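You operate a simulated robot arm through the tools that you are given. There is no shell and no other tool. Be economical: measure what you need, move in short steps, check, and stop when the job is done.

Carry out the task below with a simulated two-armed robot. There is one attempt and no reset: what you move stays moved.

TASK
Wipe up the spill on the white table with the striped tea towel and put it back.

The check looks at the end state, three seconds after you hand in, the way a careful person would. Anything else that was tipped, shoved, dropped, spilled or broken makes it a failure. Flat cloth is picked up by pressing the open fingertips on it (5 to 10 N) and closing them slowly along it; thin cloth reads only 2 to 8 mm in the jaws.

THE ROBOT
Two 6-joint arms with two-finger grippers on one trunk, on a base that drives. Base frame: it is fixed to the floor where the robot stands at the start and does not move with it; the origin is under the middle of the robot, x ahead of it, y to its left, z up; the surface under the hand at the start is at about z = 0.8. Readings come in m, degrees, newtons and seconds.
The left shoulder is at the start at [0.04, 0.155, 1.252], the right one opposite. With the tool pointing down near the work surface each hand reaches from about 0.42 to 0.7 m from the robot's upright axis, wherever it stands, measured 20 degrees to its own side. Payload 2.45 kg a hand.
The tool frame of a hand sits at the grasp point between the pads (the TCP): z along the fingers, y along the line on which they close. The tips reach 0.03 m beyond it. The gripper opens to 0.106 m. The gripper's body begins 0.079 m behind the TCP.
Orientation is that of the tool frame in the base frame, as [roll, pitch, yaw] about the fixed x, y, z axes, in that order (R = Rz(yaw) Ry(pitch) Rx(roll)). With the fingers straight down and closing along the base's y, the tool's x points along the base's -x, its y along +y and its z along -z.

THE INTERFACE
- The arms move only by the tool step_arm. It takes "left_series", "right_series" or both (then of equal length, played together; a hand with none holds still); each is a list of rows, each a list of 3 entries, a list of its own where there are three numbers: the shift along the tool's x, y, z in m, then the turn, a rotation vector about the tool's x, y, z in degrees, then the gripper command, from -1 (fully open) to 1 (shut), values between in proportion. In form: [[[tx, ty, tz], [ax, ay, az], grip], ...]. A call has 1 to 8 rows; each row shifts and turns the commanded pose from where the row before left it, along the tool's axes as they then stand. A row lasts 0.2 s, in which the tool goes at most 0.05 m and 8.6 degrees; a call with a longer step from one row to the next is refused whole, and so is a gripper value outside its range. Where a pose cannot be reached the arm comes as near as it can. A force on the tool above 40 N (or 10 N above the force at the start of the call, whichever is more), or a blocked arm, ends the call early, and 0.2 s more pass. The fingers move at their own pace (about 0.045 m/s each) and stop on an object; they squeeze with about 27 N. The grip force told is the motor's: it shows also when the fingers shut on nothing. Time passes only in rows, and 0.2 s behind the last, so rows that do not move let the fingers close. The reply holds the time, the measured pose of the TCP, the force on the tool along the base axes, the opening and the grip force, in the units named above and with some noise, with the torque about the TCP (base axes, N m) and any sound that the robot's microphone picked up.
- Cameras (640 x 400 px; columns grow to the right, rows downward): "scene" is now at [0.0943, -0.0432, 1.4024]; the picture's right is [-0.55, -0.83, -0.00], its down [-0.64, 0.43, -0.64] and it looks along [0.53, -0.35, -0.77] (base axes); focal length 258 px, centre (320, 200). "left" rides on the left gripper at [0.076, 0.002, -0.106] in its tool frame; the picture's right is [-0.02, 1.00, 0.00], its down [-0.78, -0.02, -0.62] and it looks along [-0.62, -0.01, 0.78] (tool axes); focal length 247 px, centre (320, 200). "right" rides on the right gripper at [0.076, -0.002, -0.106] in its tool frame; the picture's right is [0.02, 1.00, 0.00], its down [-0.78, 0.02, -0.62] and it looks along [-0.62, 0.01, 0.78] (tool axes); focal length 247 px, centre (320, 200). There is no depth. A picture from a camera that has moved, and an enlarged one, comes with that camera's place and axes in the base frame and with its lens.
- grab_frame(camera): a new picture of that camera. It takes no simulated time.
- slide_trunk(by): slides the trunk up (or, below 0, down) by that many m; the arms and the scene camera ride with it, the base frame stays. It gives what a move gives, with no picture.
- base_move(legs): drives the robot by 1 to 6 legs, each [ahead, left, turn to the left] in m, m and degrees, along the robot's own axes; the way and the turn of a leg run together, so that a leg with both is an arc; at most 1.5 m and 180 degrees a leg. The arms and the cameras ride along, it lands a little off, and it stops where it bumps. It gives what a move gives.
- aim_head(pan, tilt): turns the head with the scene camera to pan (to the left, within 80 degrees either way) and tilt (down, from -29 to 69), counted from straight ahead of the robot. It gives what a move gives.
- close_up(camera, box): a new picture of the part [left, top, right, bottom] of that camera's present view, enlarged. It takes no simulated time.
- finish_job(): hands the job in; it is judged then, once.

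Work in short steps. Places have to be worked out from the pictures, the camera data and where the tool is seen: move nearer, look again, correct. Check each grasp and each placing, and mend what went wrong. You have 120 turns and 92 pictures in all, those below and enlarged ones among them. Open the grippers and draw the arms clear of the work before you hand the job in, unless the task says otherwise; then end with one line.

The tools are called after "Request:" by a JSON object that holds its "op" and its "data". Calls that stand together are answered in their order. step_arm: Moves the arms, as the interface text tells. Its arguments: {"type":"object","properties":{"left_series":{"type":"array"},"right_series":{"type":"array"}},"required":[]} The other tools are called the same way: slide_trunk (by) slides the trunk up or down; base_move (legs) drives the base; aim_head (pan, tilt) turns the head that bears the scene camera; grab_frame (camera) takes a picture; close_up (camera, box) takes an enlarged picture of a part of a camera's view; finish_job () hands the job in.

At the start:

```text
time_s: 0.0
left_tcp_pos: [0.6352, -0.01, 1.0885]
left_tcp_rot: [180.0, 0.1, -179.9]
left_ft_force: [-0.7, 0.6, -0.4]
left_wrist_torque: [0.02, -0.03, -0.02]
left_width: 0.1059
left_finger_force: 0.0
right_tcp_pos: [0.386, -0.4782, 1.0244]
right_tcp_rot: [180.0, 0.0, -179.9]
right_ft_force: [0.4, 0.9, 0.4]
right_wrist_torque: [-0.01, -0.01, 0.0]
right_width: 0.1059
right_finger_force: 0.0
trunk travel left (down, up): [-0.365, 0.141]
robot x, y, heading: [-0.0001, 0.0041, -0.1]
head pan, tilt: [-33.6, 50.4]
```

scene: 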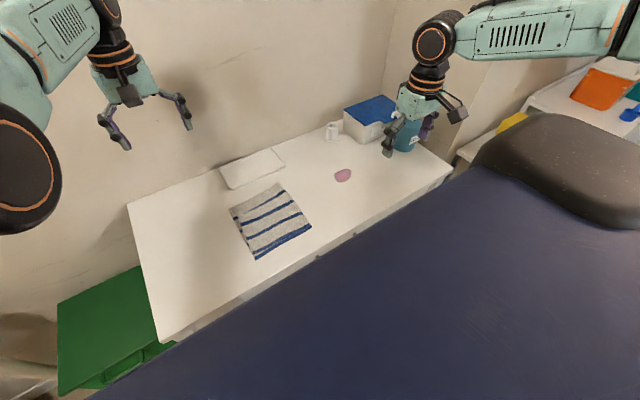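
right: 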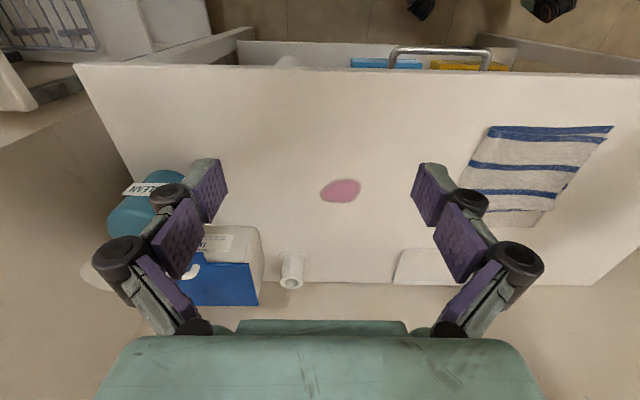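
left: 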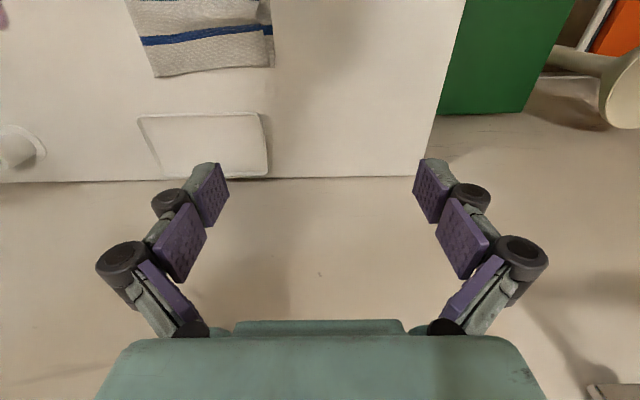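

The spill is near (0.555, -0.44). The folded towel covers roughly x 0.435–0.635, y -0.25 to -0.075, on a surface at z≈0.8. I'll move the left hand away to the left and bring the right hand over in front of the towel for a closer look.

Request:
{"op": "step_arm", "data": {"left_series": [[[0, 0.04, 0], [0, 0, 0], -1], [[0, 0.045, 0], [0, 0, 0], -1], [[0, 0.045, 0], [0, 0, 0], -1], [[0, 0.045, 0], [0, 0, 0], -1], [[0, 0.045, 0], [0, 0, 0], -1], [[0, 0.03, 0], [0, 0, 0], -1], [[0, 0, 0], [0, 0, 0], -1]], "right_series": [[[0, 0.04, 0], [0, 0, 0], -1], [[0, 0.045, 0], [0, 0, 0], -1], [[0, 0.045, 0], [0, 0, 0], -1], [[0, 0.045, 0], [0, 0, 0], -1], [[0, 0.045, 0], [0, 0, 0], -1], [[0, 0.04, 0], [0, 0, 0], -1], [[0, 0.02, 0], [0, 0, 0], -1]]}}

Request:
{"op": "grab_frame", "data": {"camera": "right"}}

Request:
{"op": "close_up", "data": {"camera": "scene", "box": [200, 80, 460, 280]}}

```text
time_s: 1.6
left_tcp_pos: [0.6776, 0.2302, 1.0919]
left_tcp_rot: [-179.9, 0.0, 180.0]
left_ft_force: [0.6, -0.8, -0.1]
left_wrist_torque: [0.0, -0.02, 0.0]
left_width: 0.1064
left_finger_force: 0.1
left hand out of reach, approached as far as the arm can: row 1, 2, 3, 4
right_tcp_pos: [0.3843, -0.1985, 1.0227]
right_tcp_rot: [179.3, -0.1, 179.7]
right_ft_force: [0.9, 0.2, -0.2]
right_wrist_torque: [-0.01, 0.02, -0.01]
right_width: 0.106
right_finger_force: 0.0
trunk travel left (down, up): [-0.365, 0.141]
robot x, y, heading: [-0.0029, -0.0008, 0.0]
head pan, tilt: [-33.6, 50.4]
```

```text
88 pictures are left
camera right: at [0.309, -0.2017, 1.1295], right [-0.02, 1.0, 0.01], down [0.78, 0.01, 0.62], along [0.62, 0.02, -0.78], focal length 247 px, centre (320, 200)
```

right: 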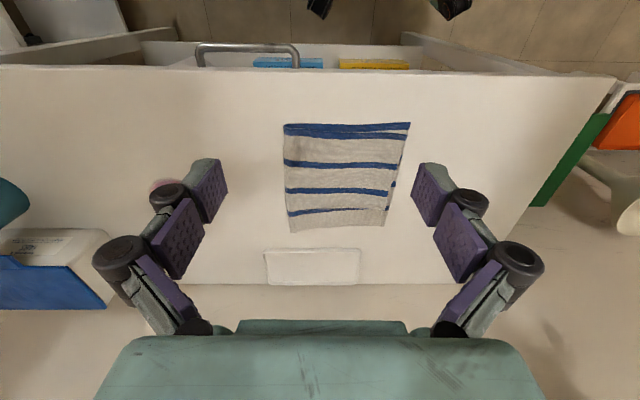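

```text
2.00 times, centred on (330, 180) of scene
camera zoom: at [0.1034, -0.03, 1.4043], right [-0.37, -0.93, 0.0], down [-0.7, 0.28, -0.66], along [0.61, -0.24, -0.75], focal length 515 px, centre (300, 240)
```

zoom: 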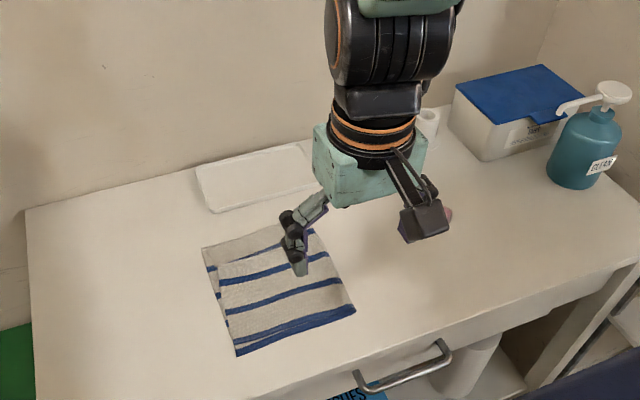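

The towel's corners agree in both views (x 0.435–0.64, y -0.246 to -0.072). I'll look at its layers before choosing where to grip.

Request:
{"op": "close_up", "data": {"camera": "right", "box": [260, 100, 430, 250]}}

Request:
{"op": "aim_head", "data": {"pan": -25, "tilt": 48}}

Request:
{"op": "grab_frame", "data": {"camera": "scene"}}

```text
2.67 times, centred on (345, 175) of right
camera zoom: at [0.309, -0.2017, 1.1295], right [-0.02, 1.0, 0.01], down [0.78, 0.01, 0.62], along [0.62, 0.02, -0.78], focal length 659 px, centre (253, 267)
```

zoom: 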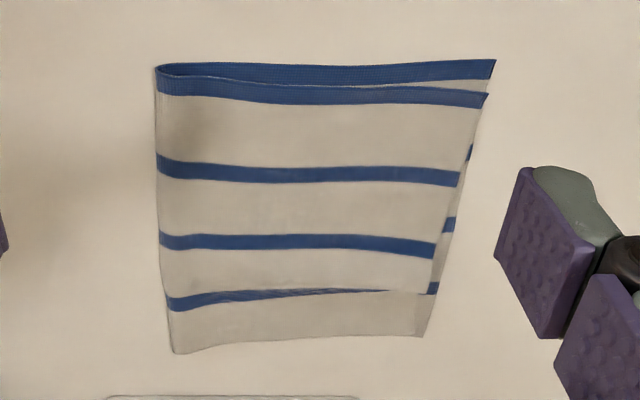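

```text
time_s: 2.3
left_tcp_pos: [0.6787, 0.2305, 1.0927]
left_tcp_rot: [180.0, 0.0, 180.0]
left_ft_force: [-0.6, -0.5, -0.5]
left_wrist_torque: [0.02, 0.0, 0.01]
left_width: 0.106
left_finger_force: 0.1
right_tcp_pos: [0.3869, -0.1987, 1.0245]
right_tcp_rot: [179.9, 0.1, -180.0]
right_ft_force: [0.6, 0.8, 0.0]
right_wrist_torque: [0.0, -0.01, -0.05]
right_width: 0.1062
right_finger_force: 0.0
trunk travel left (down, up): [-0.365, 0.141]
robot x, y, heading: [0.0012, -0.0003, -0.3]
head pan, tilt: [-25.0, 48.0]
```

```text
85 pictures are left
camera scene: at [0.1043, -0.0283, 1.4047], right [-0.35, -0.94, 0.0], down [-0.7, 0.26, -0.66], along [0.62, -0.23, -0.75], focal length 258 px, centre (320, 200)
```

scene: 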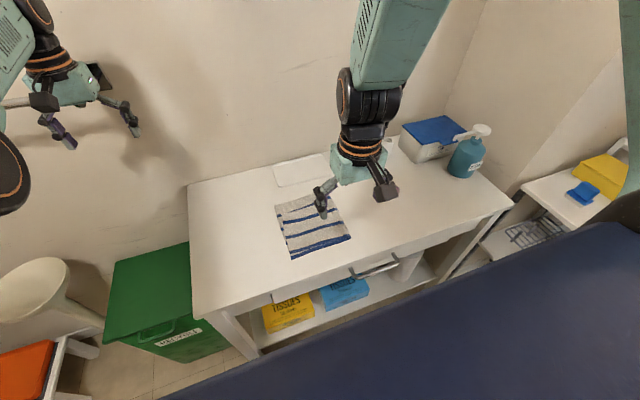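

The towel is folded once with the fold on its -y side and the free edges on +y. I'll bring the open right hand over its centre and lower to just above it. First I'll test whether pressing and sliding carries the folded towel.

Request:
{"op": "step_arm", "data": {"right_series": [[[-0.04, 0.02, 0], [0, 0, 0], -1], [[-0.045, 0.018, 0], [0, 0, 0], -1], [[-0.045, 0, 0], [0, 0, 0], -1], [[-0.018, 0, 0.03], [0, 0, 0], -1], [[0, 0, 0.045], [0, 0, 0], -1], [[0, 0, 0.045], [0, 0, 0], -1], [[0, 0, 0.045], [0, 0, 0], -1], [[0, 0, 0], [0, 0, 0], -1]]}}

Request:
{"op": "grab_frame", "data": {"camera": "right"}}

Request:
{"op": "grab_frame", "data": {"camera": "scene"}}

```text
time_s: 4.1
left_tcp_pos: [0.6773, 0.233, 1.091]
left_tcp_rot: [-180.0, 0.0, -179.9]
left_ft_force: [0.0, 0.4, 0.0]
left_wrist_torque: [-0.03, 0.0, 0.0]
left_width: 0.1058
left_finger_force: 0.2
right_tcp_pos: [0.5354, -0.158, 0.8601]
right_tcp_rot: [-179.9, 0.1, -179.8]
right_ft_force: [0.2, 0.3, -0.9]
right_wrist_torque: [-0.03, -0.05, 0.02]
right_width: 0.106
right_finger_force: 0.1
trunk travel left (down, up): [-0.365, 0.141]
robot x, y, heading: [-0.0008, 0.0034, 0.0]
head pan, tilt: [-25.0, 48.0]
```

```text
84 pictures are left
camera right: at [0.4574, -0.1608, 0.9672], right [-0.02, 1.0, 0.0], down [0.78, 0.02, 0.62], along [0.62, 0.01, -0.78], focal length 247 px, centre (320, 200)
```

right: 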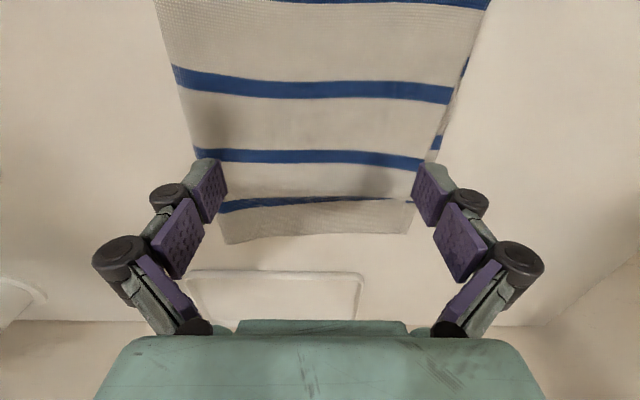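

```text
83 pictures are left
camera scene: at [0.1018, -0.0322, 1.4057], right [-0.42, -0.91, 0.0], down [-0.67, 0.31, -0.67], along [0.61, -0.28, -0.74], focal length 258 px, centre (320, 200)
```

scene: 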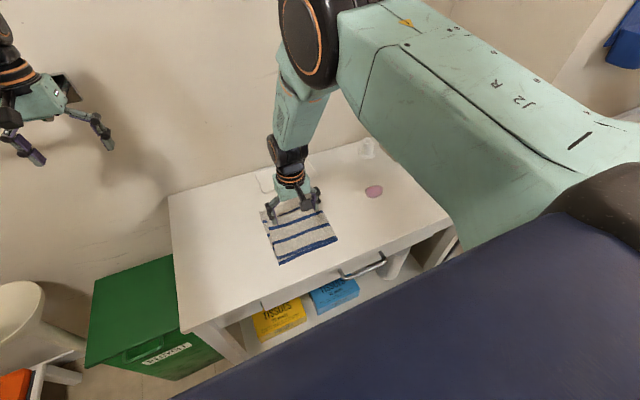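

The fingertips sit over the towel about 3 cm inside each side edge. I'll lower gently to contact and watch the force.

Request:
{"op": "step_arm", "data": {"right_series": [[[0, 0, 0.015], [0, 0, 0], -1], [[0, 0, 0.008], [0, 0, 0], -1], [[0, 0, 0.004], [0, 0, 0], -1], [[0, 0, 0.003], [0, 0, 0], -1], [[0, 0, 0], [0, 0, 0], -1]]}}

```text
time_s: 5.3
left_tcp_pos: [0.6794, 0.2321, 1.0917]
left_tcp_rot: [180.0, -0.1, -179.9]
left_ft_force: [-0.9, -0.7, -1.0]
left_wrist_torque: [-0.04, 0.01, -0.02]
left_width: 0.106
left_finger_force: 0.0
right_tcp_pos: [0.5341, -0.1591, 0.8301]
right_tcp_rot: [-180.0, 0.0, -179.9]
right_ft_force: [-0.2, 1.0, 0.0]
right_wrist_torque: [0.02, -0.02, 0.02]
right_width: 0.1061
right_finger_force: 0.0
trunk travel left (down, up): [-0.365, 0.141]
robot x, y, heading: [-0.002, -0.0012, 0.2]
head pan, tilt: [-25.0, 48.0]
```

No contact yet at TCP z 0.830, so I'll continue down in small steps.

Request:
{"op": "step_arm", "data": {"right_series": [[[0, 0, 0.003], [0, 0, 0], -1], [[0, 0, 0.003], [0, 0, 0], -1], [[0, 0, 0], [0, 0, 0], -1]]}}

```text
time_s: 6.1
left_tcp_pos: [0.6773, 0.2314, 1.0925]
left_tcp_rot: [-180.0, -0.1, -179.9]
left_ft_force: [-0.2, -0.2, -0.3]
left_wrist_torque: [-0.01, -0.01, -0.01]
left_width: 0.1059
left_finger_force: 0.1
right_tcp_pos: [0.5345, -0.1594, 0.8242]
right_tcp_rot: [180.0, 0.0, -180.0]
right_ft_force: [-0.1, -0.1, -0.2]
right_wrist_torque: [0.01, -0.02, -0.03]
right_width: 0.106
right_finger_force: 0.1
trunk travel left (down, up): [-0.365, 0.141]
robot x, y, heading: [-0.0002, 0.001, -0.0]
head pan, tilt: [-25.0, 48.0]
```

Request:
{"op": "step_arm", "data": {"right_series": [[[0, 0, 0.003], [0, 0, 0], -1], [[0, 0, 0.002], [0, 0, 0], -1], [[0, 0, 0], [0, 0, 0], -1]]}}

Request:
{"op": "grab_frame", "data": {"camera": "right"}}

```text
time_s: 6.9
left_tcp_pos: [0.6777, 0.2304, 1.0927]
left_tcp_rot: [-180.0, 0.0, -179.9]
left_ft_force: [0.8, 0.3, 0.0]
left_wrist_torque: [-0.02, 0.01, 0.02]
left_width: 0.1061
left_finger_force: 0.0
right_tcp_pos: [0.5341, -0.1597, 0.8193]
right_tcp_rot: [179.9, 0.0, -179.9]
right_ft_force: [-0.9, 0.9, -0.4]
right_wrist_torque: [0.0, 0.0, 0.0]
right_width: 0.1062
right_finger_force: 0.1
trunk travel left (down, up): [-0.365, 0.141]
robot x, y, heading: [0.0014, 0.0, 0.2]
head pan, tilt: [-25.0, 48.0]
```

```text
82 pictures are left
camera right: at [0.4574, -0.1617, 0.9255], right [-0.02, 1.0, 0.0], down [0.78, 0.02, 0.62], along [0.62, 0.01, -0.78], focal length 247 px, centre (320, 200)
```

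right: 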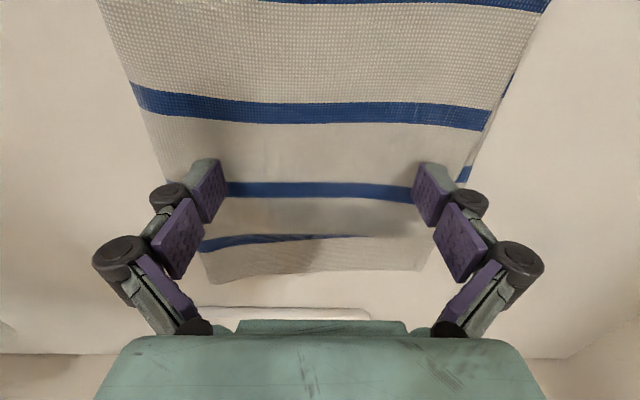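

Still no contact, so the surface is a little below my estimate. I'll keep lowering slowly.

Request:
{"op": "step_arm", "data": {"right_series": [[[0, 0, 0.003], [0, 0, 0], -1], [[0, 0, 0.003], [0, 0, 0], -1], [[0, 0, 0.002], [0, 0, 0], -1], [[0, 0, 0], [0, 0, 0], -1]]}}

```text
time_s: 7.9
left_tcp_pos: [0.6761, 0.2315, 1.0931]
left_tcp_rot: [180.0, 0.0, -179.9]
left_ft_force: [-0.5, -0.3, 0.0]
left_wrist_torque: [0.01, -0.01, -0.02]
left_width: 0.1058
left_finger_force: 0.1
right_tcp_pos: [0.536, -0.1593, 0.8116]
right_tcp_rot: [180.0, 0.4, -180.0]
right_ft_force: [-0.3, -0.5, 16.0]
right_wrist_torque: [-0.02, 0.05, -0.02]
right_width: 0.1063
right_finger_force: 0.4
trunk travel left (down, up): [-0.365, 0.141]
robot x, y, heading: [-0.0029, -0.0027, -0.1]
head pan, tilt: [-25.0, 48.0]
```

Contact at TCP z≈0.812 with 16 N (table ≈0.783). I'll ease off about 1 mm and slide 3 cm toward -y as a test.

Request:
{"op": "step_arm", "data": {"right_series": [[[0, 0, -0.001], [0, 0, 0], -1], [[0, -0.01, 0], [0, 0, 0], -1], [[0, -0.01, 0], [0, 0, 0], -1], [[0, -0.01, 0], [0, 0, 0], -1], [[0, 0, 0], [0, 0, 0], -1]]}}

Request:
{"op": "grab_frame", "data": {"camera": "right"}}

Request:
{"op": "close_up", "data": {"camera": "scene", "box": [220, 140, 420, 265]}}

```text
time_s: 9.1
left_tcp_pos: [0.6765, 0.2319, 1.0921]
left_tcp_rot: [-180.0, 0.0, -179.9]
left_ft_force: [0.4, -0.2, -0.3]
left_wrist_torque: [0.02, 0.0, 0.0]
left_width: 0.1062
left_finger_force: 0.1
right_tcp_pos: [0.5339, -0.1889, 0.8115]
right_tcp_rot: [-179.9, 0.0, -179.9]
right_ft_force: [-0.2, 2.9, 8.7]
right_wrist_torque: [0.32, -0.01, -0.03]
right_width: 0.1058
right_finger_force: 0.1
trunk travel left (down, up): [-0.365, 0.141]
robot x, y, heading: [-0.0036, -0.002, 0.5]
head pan, tilt: [-25.0, 48.0]
```

```text
81 pictures are left
camera right: at [0.4569, -0.1914, 0.9191], right [-0.02, 1.0, 0.0], down [0.78, 0.02, 0.62], along [0.62, 0.01, -0.78], focal length 247 px, centre (320, 200)
```

right: 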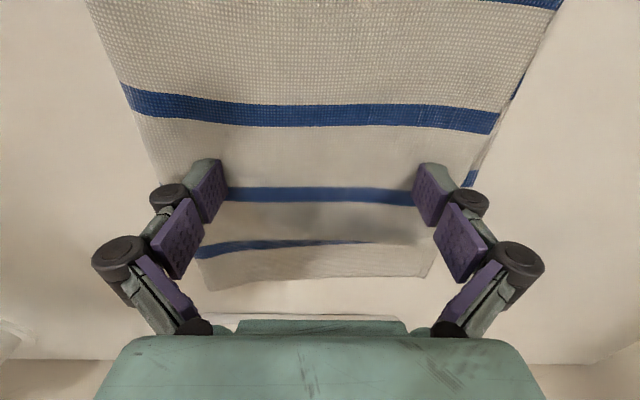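

```text
3.20 times, centred on (320, 202) of scene
camera zoom: at [0.1013, -0.0332, 1.4057], right [-0.42, -0.91, 0.0], down [-0.67, 0.31, -0.67], along [0.61, -0.28, -0.74], focal length 824 px, centre (320, 192)
```

zoom: 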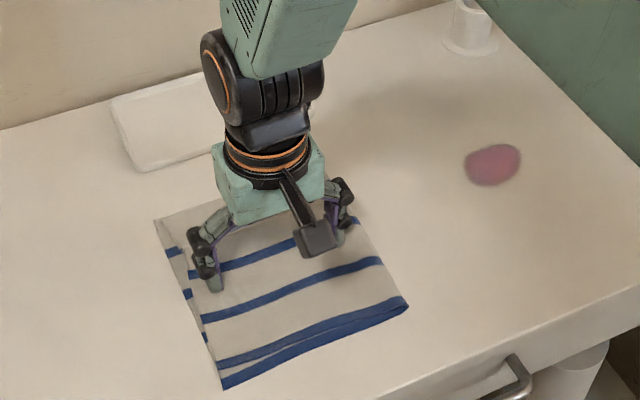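

The whole towel follows the pressed fingers, both layers. I'll continue sliding toward the spill at about 9 N.

Request:
{"op": "step_arm", "data": {"right_series": [[[0, -0.015, 0], [0, 0, 0], -1], [[-0.002, -0.015, 0], [0, 0, 0], -1], [[-0.002, -0.015, 0], [0, 0, 0], -1], [[-0.002, -0.015, 0], [0, 0, 0], -1], [[-0.002, -0.015, 0], [0, 0, 0], -1], [[-0.002, -0.015, 0], [0, 0, 0], -1], [[0, -0.015, 0], [0, 0, 0], -1], [[0, 0, 0], [0, 0, 0], -1]]}}

Request:
{"op": "close_up", "data": {"camera": "scene", "box": [220, 140, 420, 265]}}

```text
time_s: 10.9
left_tcp_pos: [0.6777, 0.2318, 1.0939]
left_tcp_rot: [180.0, 0.0, -180.0]
left_ft_force: [0.1, -0.1, 0.2]
left_wrist_torque: [0.03, 0.04, -0.01]
left_width: 0.1058
left_finger_force: 0.1
right_tcp_pos: [0.5452, -0.2961, 0.8131]
right_tcp_rot: [-179.9, 0.1, -179.9]
right_ft_force: [0.8, 0.8, 7.5]
right_wrist_torque: [0.25, -0.01, -0.01]
right_width: 0.1061
right_finger_force: 0.1
trunk travel left (down, up): [-0.365, 0.141]
robot x, y, heading: [-0.0036, -0.0028, -0.1]
head pan, tilt: [-25.0, 48.0]
```

```text
3.20 times, centred on (320, 202) of scene
camera zoom: at [0.1016, -0.033, 1.4057], right [-0.42, -0.91, 0.0], down [-0.67, 0.31, -0.67], along [0.61, -0.28, -0.74], focal length 824 px, centre (320, 192)
```

zoom: 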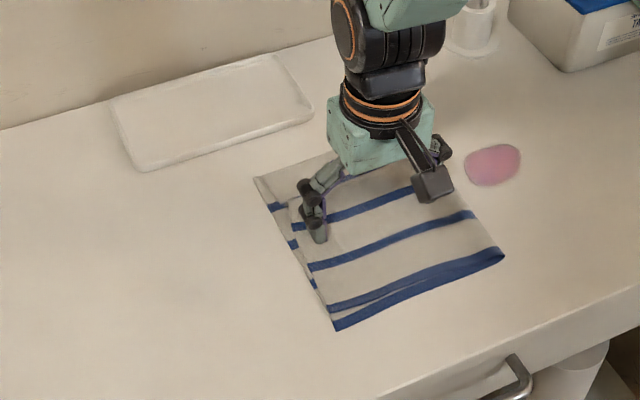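

Still flat and following, with the spill just ahead. I'll slide another 13 cm so the pressed area comes over the spill.

Request:
{"op": "step_arm", "data": {"right_series": [[[-0.002, -0.015, 0], [0, 0, 0], -1], [[-0.002, -0.016, 0], [0, 0, 0], -1], [[-0.002, -0.016, 0], [0, 0, 0], -1], [[-0.002, -0.016, 0], [0, 0, 0], -1], [[-0.002, -0.016, 0], [0, 0, 0], -1], [[-0.002, -0.016, 0], [0, 0, 0], -1], [[0, -0.016, 0], [0, 0, 0], -1], [[0, -0.01, 0], [0, 0, 0], -1]]}}

Request:
{"op": "grab_frame", "data": {"camera": "scene"}}

Request:
{"op": "grab_frame", "data": {"camera": "right"}}

```text
time_s: 12.7
left_tcp_pos: [0.677, 0.2327, 1.0931]
left_tcp_rot: [-180.0, 0.0, -179.9]
left_ft_force: [0.0, 0.3, -0.4]
left_wrist_torque: [-0.01, 0.01, 0.0]
left_width: 0.1061
left_finger_force: 0.0
right_tcp_pos: [0.5556, -0.4145, 0.8124]
right_tcp_rot: [179.9, 0.1, -179.9]
right_ft_force: [-0.6, 2.2, 13.1]
right_wrist_torque: [0.54, 0.02, 0.02]
right_width: 0.1067
right_finger_force: 0.0
trunk travel left (down, up): [-0.365, 0.141]
robot x, y, heading: [0.0007, -0.002, -0.1]
head pan, tilt: [-25.0, 48.0]
```

```text
78 pictures are left
camera scene: at [0.1008, -0.0332, 1.4058], right [-0.42, -0.91, 0.0], down [-0.67, 0.31, -0.67], along [0.61, -0.28, -0.74], focal length 258 px, centre (320, 200)
```

scene: 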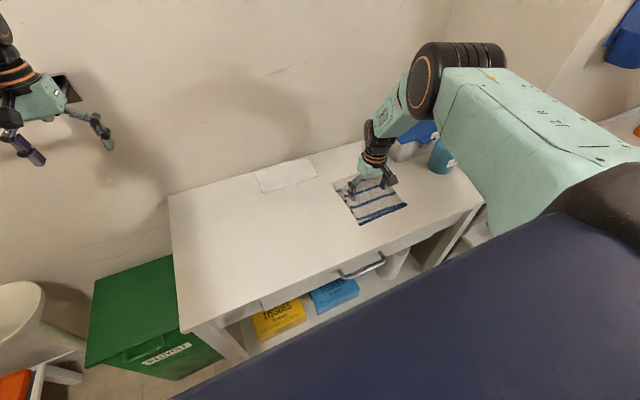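

```text
77 pictures are left
camera right: at [0.4789, -0.4175, 0.9184], right [-0.02, 1.0, 0.0], down [0.78, 0.02, 0.62], along [0.62, 0.01, -0.78], focal length 247 px, centre (320, 200)
```

right: 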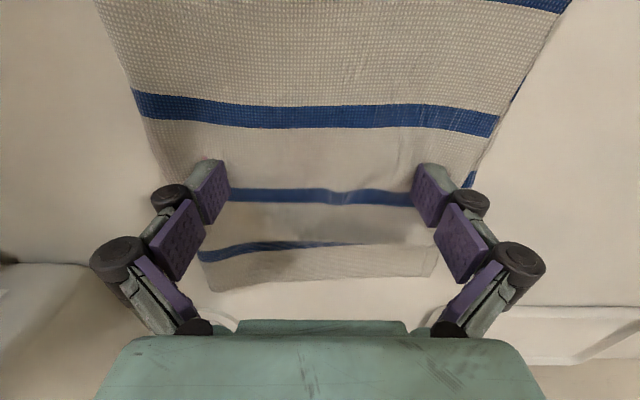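

The towel now covers the spill. I'll rub it in strokes, ±3 cm in x and y, so the pressed fingers pass over the whole patch.

Request:
{"op": "step_arm", "data": {"right_series": [[[-0.015, -0.01, 0], [0, 0, 0], -1], [[-0.015, 0, 0], [0, 0, 0], -1], [[0, 0.02, 0], [0, 0, 0], -1], [[0, 0.02, 0], [0, 0, 0], -1], [[0.015, 0, 0], [0, 0, 0], -1], [[0, -0.02, 0], [0, 0, 0], -1], [[0, -0.02, 0], [0, 0, 0], -1], [[0.015, 0, 0], [0, 0, 0], -1]]}}

Request:
{"op": "step_arm", "data": {"right_series": [[[0, 0.02, 0], [0, 0, 0], -1], [[0, 0.02, 0], [0, 0, 0], -1], [[0.015, 0, 0], [0, 0, 0], -1], [[0, -0.02, 0], [0, 0, 0], -1], [[0, -0.02, 0], [0, 0, 0], -1], [[-0.015, 0, 0], [0, 0, 0], -1], [[0, 0.01, 0], [0, 0, 0], -1], [[0, 0, 0], [0, 0, 0], -1]]}}

Request:
{"op": "close_up", "data": {"camera": "scene", "box": [280, 120, 480, 245]}}

Request:
{"op": "grab_frame", "data": {"camera": "right"}}

```text
time_s: 14.5
left_tcp_pos: [0.6777, 0.232, 1.0919]
left_tcp_rot: [180.0, -0.1, -180.0]
left_ft_force: [0.1, -0.3, 0.3]
left_wrist_torque: [-0.01, 0.02, 0.01]
left_width: 0.1061
left_finger_force: 0.1
right_tcp_pos: [0.5574, -0.4258, 0.8113]
right_tcp_rot: [-179.9, 0.1, -179.9]
right_ft_force: [2.7, 0.5, 6.8]
right_wrist_torque: [-0.13, -0.07, 0.04]
right_width: 0.1067
right_finger_force: 0.0
trunk travel left (down, up): [-0.365, 0.141]
robot x, y, heading: [-0.0005, 0.0018, -0.0]
head pan, tilt: [-25.0, 48.0]
```

```text
time_s: 16.3
left_tcp_pos: [0.6776, 0.2317, 1.0933]
left_tcp_rot: [-179.9, 0.0, -179.9]
left_ft_force: [-0.7, 0.6, 0.0]
left_wrist_torque: [-0.01, 0.03, 0.06]
left_width: 0.1059
left_finger_force: 0.0
right_tcp_pos: [0.5569, -0.4165, 0.8121]
right_tcp_rot: [-179.9, 0.0, -179.9]
right_ft_force: [-0.3, -2.5, 9.8]
right_wrist_torque: [-0.33, 0.04, 0.02]
right_width: 0.1067
right_finger_force: 0.0
trunk travel left (down, up): [-0.365, 0.141]
robot x, y, heading: [0.0006, 0.0011, 0.1]
head pan, tilt: [-25.0, 48.0]
```

```text
3.20 times, centred on (380, 182) of scene
camera zoom: at [0.1011, -0.0339, 1.4058], right [-0.42, -0.91, 0.0], down [-0.67, 0.31, -0.67], along [0.61, -0.28, -0.74], focal length 824 px, centre (128, 256)
```

zoom: 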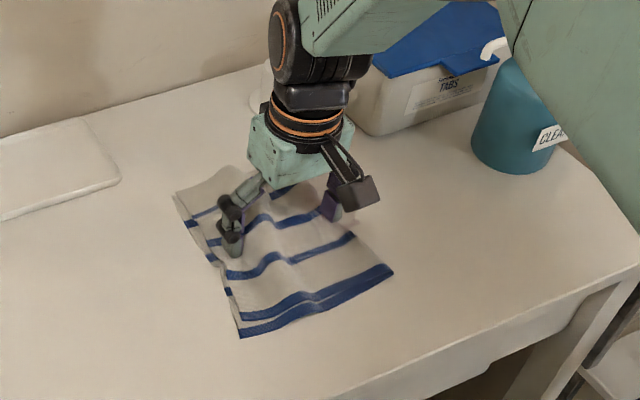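

```text
75 pictures are left
camera right: at [0.4796, -0.4189, 0.9186], right [-0.02, 1.0, 0.0], down [0.78, 0.02, 0.62], along [0.62, 0.01, -0.78], focal length 247 px, centre (320, 200)
```

right: 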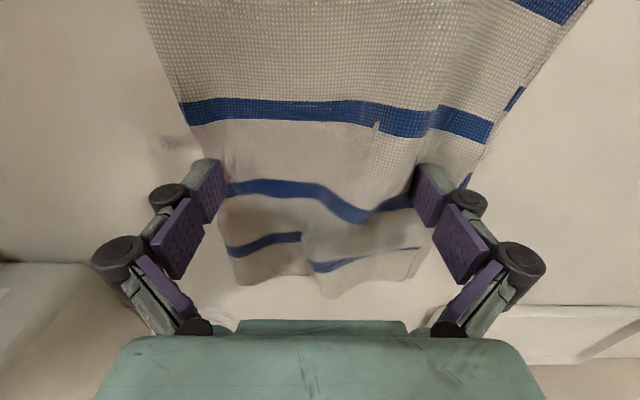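

The towel rucked a little and there's a faint pink residue just beyond the -y edge. I'll lift the hand and look.

Request:
{"op": "step_arm", "data": {"right_series": [[[0, 0, -0.02], [0, 0, 0], -1], [[0, 0, -0.04], [0, 0, 0], -1], [[0.03, 0, -0.04], [0, 0, 0], -1], [[0.04, 0, -0.03], [0, 0, 0], -1], [[0.04, 0, 0], [0, 0, 0], -1], [[0, 0, 0], [0, 0, 0], -1]]}}

Request:
{"op": "grab_frame", "data": {"camera": "right"}}

Request:
{"op": "close_up", "data": {"camera": "right", "box": [170, 50, 460, 230]}}

```text
time_s: 17.7
left_tcp_pos: [0.6791, 0.2312, 1.0917]
left_tcp_rot: [-179.9, 0.0, -179.8]
left_ft_force: [-0.3, 0.3, 0.2]
left_wrist_torque: [0.0, 0.0, 0.02]
left_width: 0.1061
left_finger_force: 0.0
right_tcp_pos: [0.4464, -0.4164, 0.9428]
right_tcp_rot: [-180.0, 0.0, -180.0]
right_ft_force: [0.5, 0.4, -0.1]
right_wrist_torque: [0.0, 0.01, 0.0]
right_width: 0.106
right_finger_force: 0.0
trunk travel left (down, up): [-0.365, 0.141]
robot x, y, heading: [-0.0019, -0.0004, -0.2]
head pan, tilt: [-25.0, 48.0]
```

```text
74 pictures are left
camera right: at [0.37, -0.4177, 1.0497], right [-0.02, 1.0, 0.0], down [0.78, 0.02, 0.62], along [0.62, 0.01, -0.78], focal length 247 px, centre (320, 200)
```

right: 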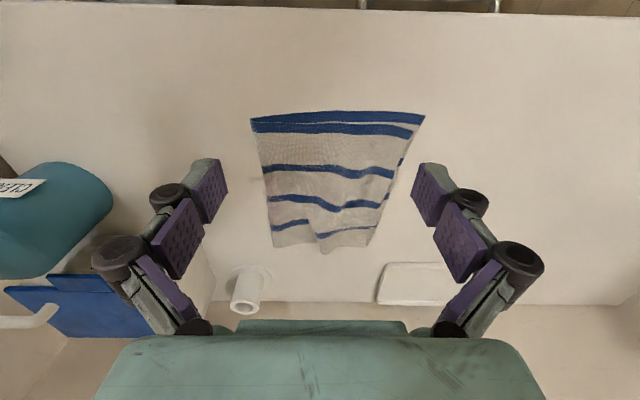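

```text
2.21 times, centred on (315, 140) of right
camera zoom: at [0.37, -0.4177, 1.0497], right [-0.02, 1.0, 0.0], down [0.78, 0.02, 0.62], along [0.62, 0.01, -0.78], focal length 545 px, centre (331, 332)
```

zoom: 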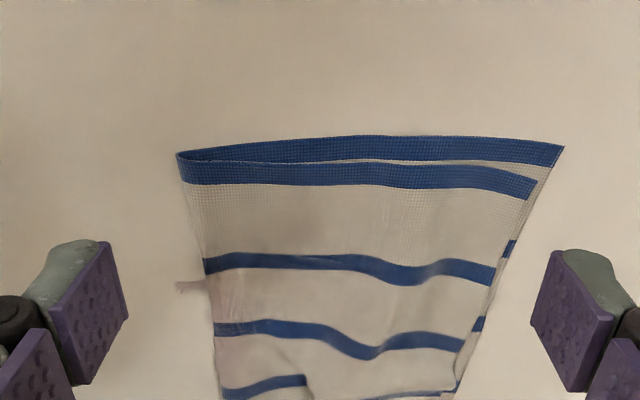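

A small streak of residue shows at (0.55, -0.50), just past the towel's fold. I'll press again and push the towel a few centimetres further to -y, with strokes along y only.

Request:
{"op": "step_arm", "data": {"right_series": [[[-0.04, 0.003, 0.02], [0, 0, 0], -1], [[-0.04, 0.003, 0.04], [0, 0, 0], -1], [[-0.019, 0, 0.04], [0, 0, 0], -1], [[0, 0, 0.015], [0, 0, 0], -1], [[0, 0, 0.01], [0, 0, 0], -1], [[0, 0, 0.004], [0, 0, 0], -1], [[0, 0, 0.0015], [0, 0, 0], -1], [[0, 0, 0], [0, 0, 0], -1]]}}

```text
refused: row 2 steps farther than a row can; nothing moved
```

Request:
{"op": "step_arm", "data": {"right_series": [[[-0.035, 0.003, 0.03], [0, 0, 0], -1], [[-0.035, 0.003, 0.03], [0, 0, 0], -1], [[-0.029, 0, 0.035], [0, 0, 0], -1], [[0, 0, 0.02], [0, 0, 0], -1], [[0, 0, 0.01], [0, 0, 0], -1], [[0, 0, 0.004], [0, 0, 0], -1], [[0, 0, 0.0015], [0, 0, 0], -1], [[0, 0, 0], [0, 0, 0], -1]]}}

```text
time_s: 19.5
left_tcp_pos: [0.6776, 0.2316, 1.0914]
left_tcp_rot: [-180.0, 0.1, -179.9]
left_ft_force: [0.7, 1.1, 0.0]
left_wrist_torque: [-0.02, 0.01, 0.03]
left_width: 0.1062
left_finger_force: 0.0
right_tcp_pos: [0.546, -0.4085, 0.8124]
right_tcp_rot: [-180.0, 0.2, -179.9]
right_ft_force: [-2.2, 0.9, 6.4]
right_wrist_torque: [0.1, -0.02, 0.01]
right_width: 0.1063
right_finger_force: 0.1
trunk travel left (down, up): [-0.365, 0.141]
robot x, y, heading: [0.0001, -0.0038, 0.0]
head pan, tilt: [-25.0, 48.0]
```

Contact at about 6 N. I'll push -y by 5.5 cm with slightly more pressure, then pull back and repeat.

Request:
{"op": "step_arm", "data": {"right_series": [[[0, -0.015, 0.001], [0, 0, 0], -1], [[0, -0.02, 0], [0, 0, 0], -1], [[0, -0.02, 0], [0, 0, 0], -1], [[0, 0.02, 0], [0, 0, 0], -1], [[0, 0.02, 0], [0, 0, 0], -1], [[0, -0.02, 0], [0, 0, 0], -1], [[0, -0.02, 0], [0, 0, 0], -1], [[0, 0, 0], [0, 0, 0], -1]]}}

Request:
{"op": "grab_frame", "data": {"camera": "right"}}

Request:
{"op": "close_up", "data": {"camera": "scene", "box": [280, 120, 480, 245]}}

```text
time_s: 21.3
left_tcp_pos: [0.6773, 0.2329, 1.0918]
left_tcp_rot: [-179.9, 0.0, -179.9]
left_ft_force: [0.1, -0.1, -0.5]
left_wrist_torque: [-0.01, 0.03, -0.02]
left_width: 0.1059
left_finger_force: 0.1
right_tcp_pos: [0.5447, -0.4646, 0.8131]
right_tcp_rot: [-179.8, 0.0, -179.8]
right_ft_force: [-2.4, 1.4, 9.1]
right_wrist_torque: [0.22, 0.0, 0.0]
right_width: 0.1071
right_finger_force: 0.1
trunk travel left (down, up): [-0.365, 0.141]
robot x, y, heading: [0.0009, 0.0009, -0.1]
head pan, tilt: [-25.0, 48.0]
```

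```text
72 pictures are left
camera right: at [0.4676, -0.4651, 0.9182], right [-0.02, 1.0, 0.0], down [0.78, 0.02, 0.62], along [0.62, 0.01, -0.78], focal length 247 px, centre (320, 200)
```

right: 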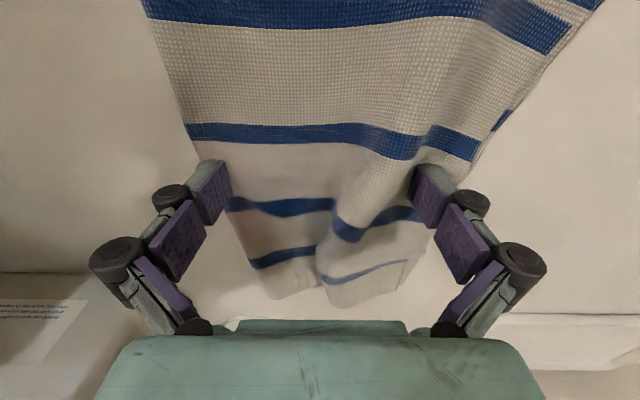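

```text
3.20 times, centred on (380, 182) of scene
camera zoom: at [0.102, -0.0316, 1.4057], right [-0.42, -0.91, 0.0], down [-0.67, 0.31, -0.67], along [0.61, -0.28, -0.74], focal length 824 px, centre (128, 256)
```

zoom: 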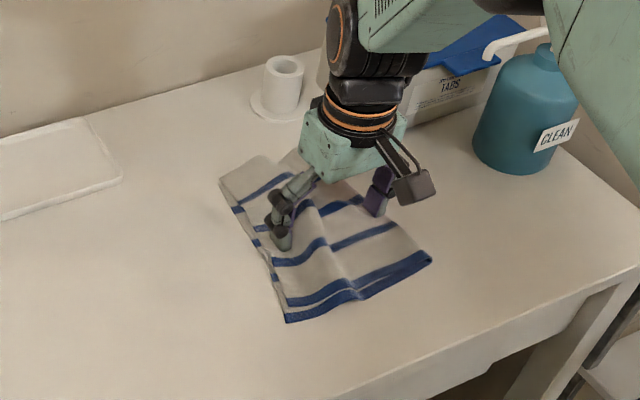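

The streak is gone. I'll lift off, check the towel's lie, and regrip near its +y side so that dragging back pulls the ruck flat.

Request:
{"op": "step_arm", "data": {"right_series": [[[0, 0, -0.02], [0, 0, 0], -1], [[0, 0, -0.04], [0, 0, 0], -1], [[0.03, 0.03, -0.02], [0, 0, 0], -1], [[0.03, 0.03, -0.02], [0, 0, 0], -1], [[0.03, 0.02, 0], [0, 0, 0], -1], [[0, 0, 0], [0, 0, 0], -1]]}}

Request:
{"op": "grab_frame", "data": {"camera": "right"}}

Request:
{"op": "close_up", "data": {"camera": "scene", "box": [280, 120, 480, 245]}}

```text
time_s: 22.7
left_tcp_pos: [0.6791, 0.2303, 1.0918]
left_tcp_rot: [-179.9, -0.1, -179.9]
left_ft_force: [0.0, 0.1, -0.1]
left_wrist_torque: [-0.01, 0.03, 0.02]
left_width: 0.106
left_finger_force: 0.1
right_tcp_pos: [0.4564, -0.3842, 0.9122]
right_tcp_rot: [180.0, 0.0, -179.8]
right_ft_force: [0.6, -0.5, -0.1]
right_wrist_torque: [0.0, 0.01, -0.01]
right_width: 0.106
right_finger_force: 0.0
trunk travel left (down, up): [-0.365, 0.141]
robot x, y, heading: [0.0015, -0.0004, -0.0]
head pan, tilt: [-25.0, 48.0]
```

```text
70 pictures are left
camera right: at [0.3788, -0.3866, 1.0183], right [-0.02, 1.0, 0.0], down [0.78, 0.02, 0.62], along [0.62, 0.01, -0.78], focal length 247 px, centre (320, 200)
```

right: 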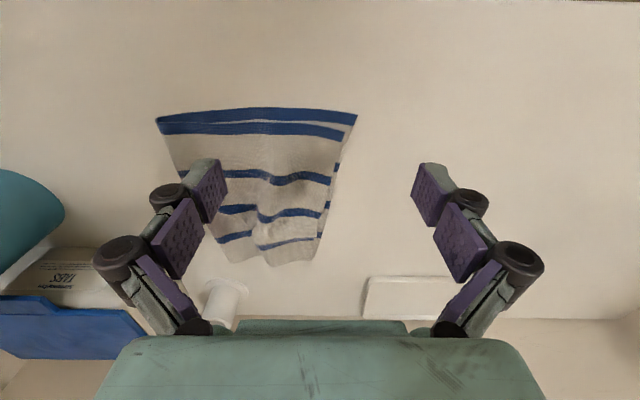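

```text
3.20 times, centred on (380, 182) of scene
camera zoom: at [0.1032, -0.0342, 1.4055], right [-0.42, -0.91, 0.0], down [-0.67, 0.31, -0.67], along [0.61, -0.28, -0.74], focal length 824 px, centre (128, 256)
```

zoom: 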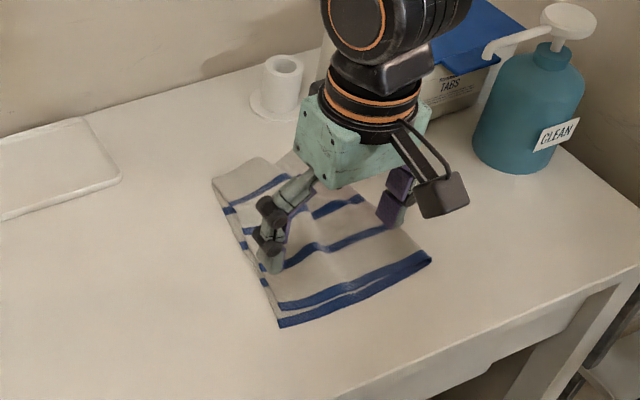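

The towel lies at x 0.46–0.68, y -0.545 to -0.35, slightly rucked. I'll turn the hand 90° so both fingers line up along x. Pressing on the +y edge and dragging back to +y should then trail the towel flat.

Request:
{"op": "step_arm", "data": {"right_series": [[[0, 0, -0.02], [0, 0, 8.2], -1], [[0, 0, 0], [0, 0, 8.2], -1], [[0, 0, 0], [0, 0, 8.2], -1], [[0, 0, 0], [0, 0, 8.2], -1], [[0, 0, 0], [0, 0, 8.2], -1], [[0, 0, 0], [0, 0, 8.2], -1], [[0, 0, 0], [0, 0, 8.2], -1], [[0, 0, 0], [0, 0, 8.2], -1]]}}

Request:
{"op": "step_arm", "data": {"right_series": [[[0, 0, 0], [0, 0, 8.2], -1], [[0, 0, 0], [0, 0, 8.2], -1], [[0, 0, 0], [0, 0, 8.0], -1], [[0, 0.04, 0], [0, 0, 0], -1], [[0, 0.035, 0], [0, 0, 0], -1], [[0, 0.03, 0], [0, 0, 0], -1], [[0, 0, 0.03], [0, 0, 0], -1], [[0, 0, 0], [0, 0, 0], -1]]}}

Request:
{"op": "grab_frame", "data": {"camera": "right"}}

Request:
{"op": "close_up", "data": {"camera": "scene", "box": [280, 120, 480, 245]}}

```text
time_s: 24.5
left_tcp_pos: [0.6782, 0.2313, 1.0925]
left_tcp_rot: [-180.0, 0.0, -179.9]
left_ft_force: [-0.8, 0.0, 1.0]
left_wrist_torque: [-0.03, 0.01, 0.0]
left_width: 0.1062
left_finger_force: 0.0
right_tcp_pos: [0.4551, -0.385, 0.931]
right_tcp_rot: [179.8, 0.1, 114.3]
right_ft_force: [-0.3, 0.3, 0.5]
right_wrist_torque: [-0.01, -0.03, -0.01]
right_width: 0.1058
right_finger_force: 0.0
trunk travel left (down, up): [-0.365, 0.141]
robot x, y, heading: [-0.0002, -0.0007, 0.0]
head pan, tilt: [-25.0, 48.0]
```

```text
time_s: 26.3
left_tcp_pos: [0.6781, 0.2316, 1.0935]
left_tcp_rot: [-179.9, -0.1, -179.9]
left_ft_force: [0.9, -0.8, -0.2]
left_wrist_torque: [0.02, -0.01, -0.01]
left_width: 0.1059
left_finger_force: 0.0
right_tcp_pos: [0.5629, -0.3838, 0.9]
right_tcp_rot: [180.0, 0.0, 90.1]
right_ft_force: [0.4, -0.6, -0.3]
right_wrist_torque: [0.02, -0.01, -0.02]
right_width: 0.1059
right_finger_force: 0.1
trunk travel left (down, up): [-0.365, 0.141]
robot x, y, heading: [-0.0022, 0.0001, -0.2]
head pan, tilt: [-25.0, 48.0]
```

```text
68 pictures are left
camera right: at [0.5603, -0.3079, 1.0069], right [1.0, 0.02, 0.0], down [0.02, -0.78, 0.62], along [0.01, -0.62, -0.78], focal length 247 px, centre (320, 200)
```

right: 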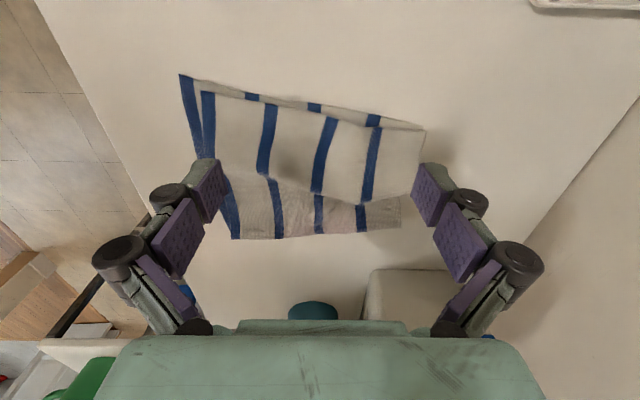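

```text
3.20 times, centred on (380, 182) of scene
camera zoom: at [0.1026, -0.0338, 1.4056], right [-0.42, -0.91, 0.0], down [-0.67, 0.31, -0.67], along [0.61, -0.28, -0.74], focal length 824 px, centre (128, 256)
```

zoom: 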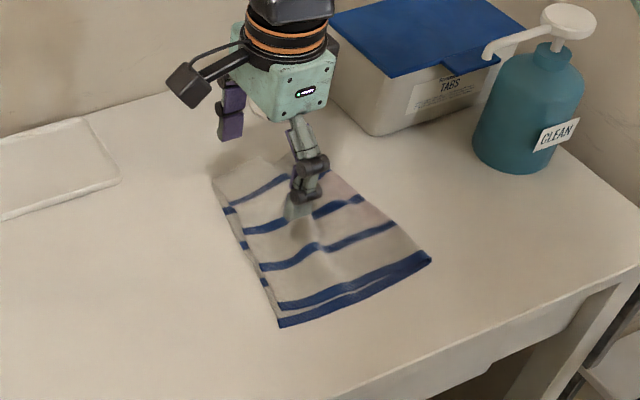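

The towel's back half is rucked, so its +y edge runs from (0.444,-0.356) to (0.66,-0.398). I'll yaw 11° to match, go 2.5 cm inside the edge, and press down.

Request:
{"op": "step_arm", "data": {"right_series": [[[-0.021, 0, 0], [0, 0, 5.5], -1], [[0, 0, 0], [0, 0, 5.5], -1], [[0, 0, 0.04], [0, 0, 0], -1], [[0, 0, 0.03], [0, 0, 0], -1], [[0, 0, 0.01], [0, 0, 0], -1], [[0, 0, 0.005], [0, 0, 0], -1], [[0, 0, 0.003], [0, 0, 0], -1], [[0, 0, 0], [0, 0, 0], -1]]}}

Request:
{"op": "grab_frame", "data": {"camera": "right"}}

```text
time_s: 28.1
left_tcp_pos: [0.6768, 0.2318, 1.092]
left_tcp_rot: [-179.9, 0.0, -179.9]
left_ft_force: [0.1, -0.4, -0.7]
left_wrist_torque: [0.02, 0.0, 0.01]
left_width: 0.1061
left_finger_force: 0.2
right_tcp_pos: [0.5607, -0.4041, 0.8114]
right_tcp_rot: [179.9, 0.0, 79.0]
right_ft_force: [0.2, 0.4, 1.3]
right_wrist_torque: [-0.01, -0.02, 0.0]
right_width: 0.1059
right_finger_force: 0.0
trunk travel left (down, up): [-0.365, 0.141]
robot x, y, heading: [0.0015, -0.0021, -0.2]
head pan, tilt: [-25.0, 48.0]
```

```text
66 pictures are left
camera right: at [0.5725, -0.3294, 0.9197], right [0.99, -0.17, 0.0], down [-0.13, -0.77, 0.62], along [-0.1, -0.61, -0.78], focal length 247 px, centre (320, 200)
```

right: 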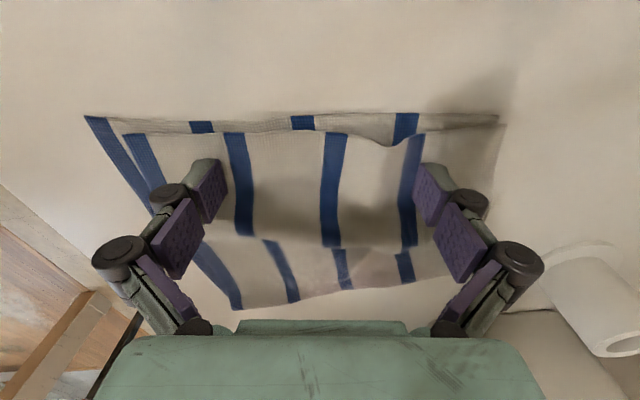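

Just touching. I'll press 1 mm more and drag toward +y while un-yawing, then check.

Request:
{"op": "step_arm", "data": {"right_series": [[[0, 0, 0.001], [0, 0, 0], -1], [[0.012, -0.002, 0], [0, 0, -2.75], -1], [[0.012, -0.002, 0], [0, 0, -2.75], -1], [[0.012, -0.001, 0], [0, 0, -2.75], -1], [[0.012, 0, 0], [0, 0, -2.75], -1], [[0.012, 0, 0], [0, 0, 0], -1], [[0, 0, 0], [0, 0, 0], -1]]}}

Request:
{"op": "grab_frame", "data": {"camera": "right"}}

Request:
{"op": "close_up", "data": {"camera": "scene", "box": [280, 120, 480, 245]}}

```text
time_s: 29.7
left_tcp_pos: [0.6771, 0.231, 1.0925]
left_tcp_rot: [180.0, -0.1, -179.9]
left_ft_force: [-0.5, 0.5, -0.6]
left_wrist_torque: [0.0, -0.01, -0.01]
left_width: 0.1061
left_finger_force: 0.0
right_tcp_pos: [0.5612, -0.3448, 0.8127]
right_tcp_rot: [179.9, 0.1, 90.0]
right_ft_force: [0.1, 0.7, 6.4]
right_wrist_torque: [-0.03, -0.05, 0.03]
right_width: 0.1067
right_finger_force: 0.1
trunk travel left (down, up): [-0.365, 0.141]
robot x, y, heading: [0.0017, 0.0019, -0.1]
head pan, tilt: [-25.0, 48.0]
```

```text
65 pictures are left
camera right: at [0.5594, -0.2688, 0.9186], right [1.0, 0.02, 0.0], down [0.02, -0.78, 0.62], along [0.02, -0.62, -0.78], focal length 247 px, centre (320, 200)
```

right: 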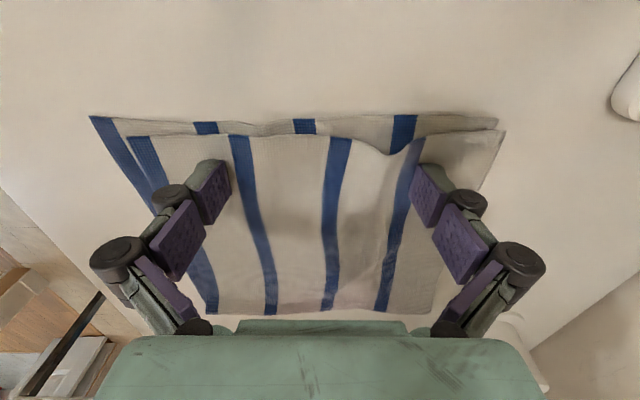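

```text
3.20 times, centred on (380, 182) of scene
camera zoom: at [0.1013, -0.0341, 1.4057], right [-0.42, -0.91, 0.0], down [-0.67, 0.31, -0.67], along [0.61, -0.28, -0.74], focal length 824 px, centre (128, 256)
```

zoom: 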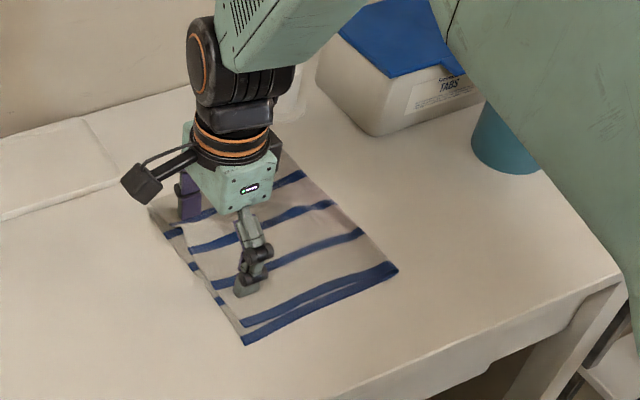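

The ruck pulled out flat. I'll continue toward +y by 12 cm, then look at the spill area.

Request:
{"op": "step_arm", "data": {"right_series": [[[0.015, 0, 0], [0, 0, 0], -1], [[0.018, 0, 0], [0, 0, 0], -1], [[0.018, 0, 0], [0, 0, 0], -1], [[0.018, 0, 0], [0, 0, 0], -1], [[0.018, 0, 0], [0, 0, 0], -1], [[0.018, 0, 0], [0, 0, 0], -1], [[0.015, 0, 0], [0, 0, 0], -1], [[0, 0, 0], [0, 0, 0], -1]]}}

Request:
{"op": "grab_frame", "data": {"camera": "right"}}

Request:
{"op": "close_up", "data": {"camera": "scene", "box": [260, 120, 460, 245]}}

```text
time_s: 31.5
left_tcp_pos: [0.6775, 0.2314, 1.0937]
left_tcp_rot: [-180.0, -0.1, -179.9]
left_ft_force: [0.0, 0.5, -0.6]
left_wrist_torque: [-0.01, -0.02, -0.01]
left_width: 0.1059
left_finger_force: 0.0
right_tcp_pos: [0.5617, -0.2253, 0.8113]
right_tcp_rot: [-179.9, 0.0, 90.1]
right_ft_force: [-0.5, 0.3, 3.2]
right_wrist_torque: [-0.01, 0.01, -0.02]
right_width: 0.1067
right_finger_force: 0.1
trunk travel left (down, up): [-0.365, 0.141]
robot x, y, heading: [-0.0018, -0.001, 0.2]
head pan, tilt: [-25.0, 48.0]
```

```text
63 pictures are left
camera right: at [0.5595, -0.1493, 0.9185], right [1.0, 0.02, 0.0], down [0.02, -0.78, 0.62], along [0.01, -0.62, -0.78], focal length 247 px, centre (320, 200)
```

right: 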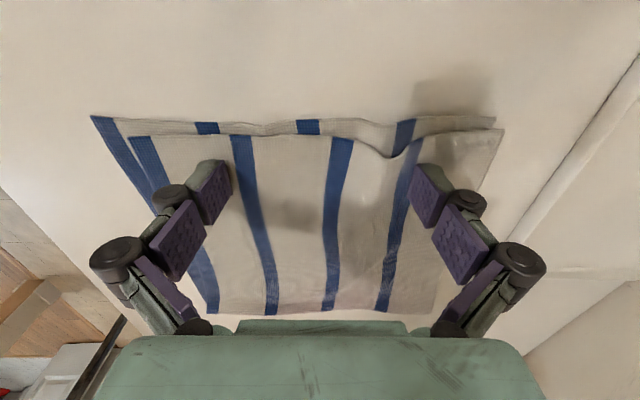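

```text
3.20 times, centred on (360, 182) of scene
camera zoom: at [0.1017, -0.0343, 1.4057], right [-0.42, -0.91, 0.0], down [-0.67, 0.31, -0.67], along [0.61, -0.28, -0.74], focal length 824 px, centre (192, 256)
```

zoom: 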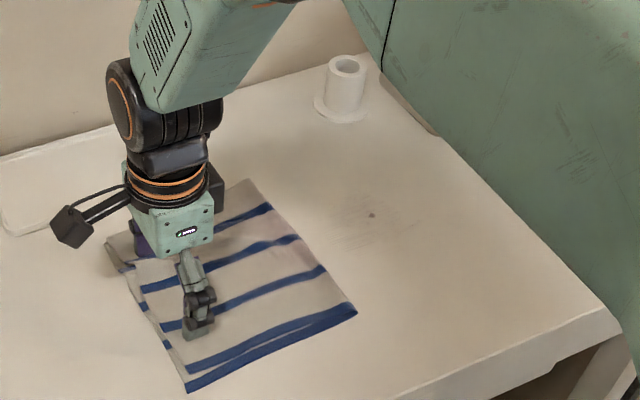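

The spill is mostly gone, but a small dot and a faint smear seem to remain. I'll zoom in.

Request:
{"op": "close_up", "data": {"camera": "scene", "box": [345, 165, 405, 205]}}

```text
10.00 times, centred on (375, 185) of scene
camera zoom: at [0.1017, -0.0343, 1.4057], right [-0.42, -0.91, 0.0], down [-0.67, 0.31, -0.67], along [0.61, -0.28, -0.74], focal length 2575 px, centre (-230, 350)
```

zoom: 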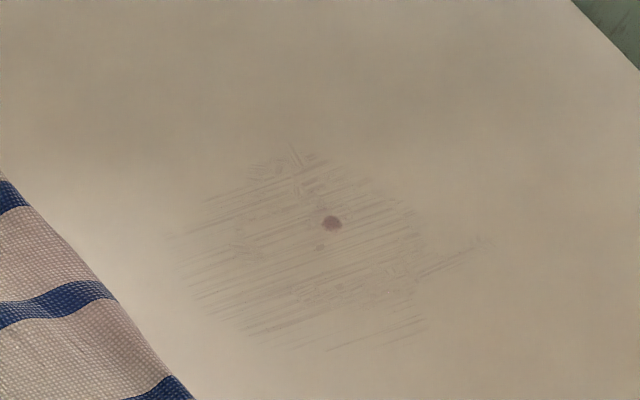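

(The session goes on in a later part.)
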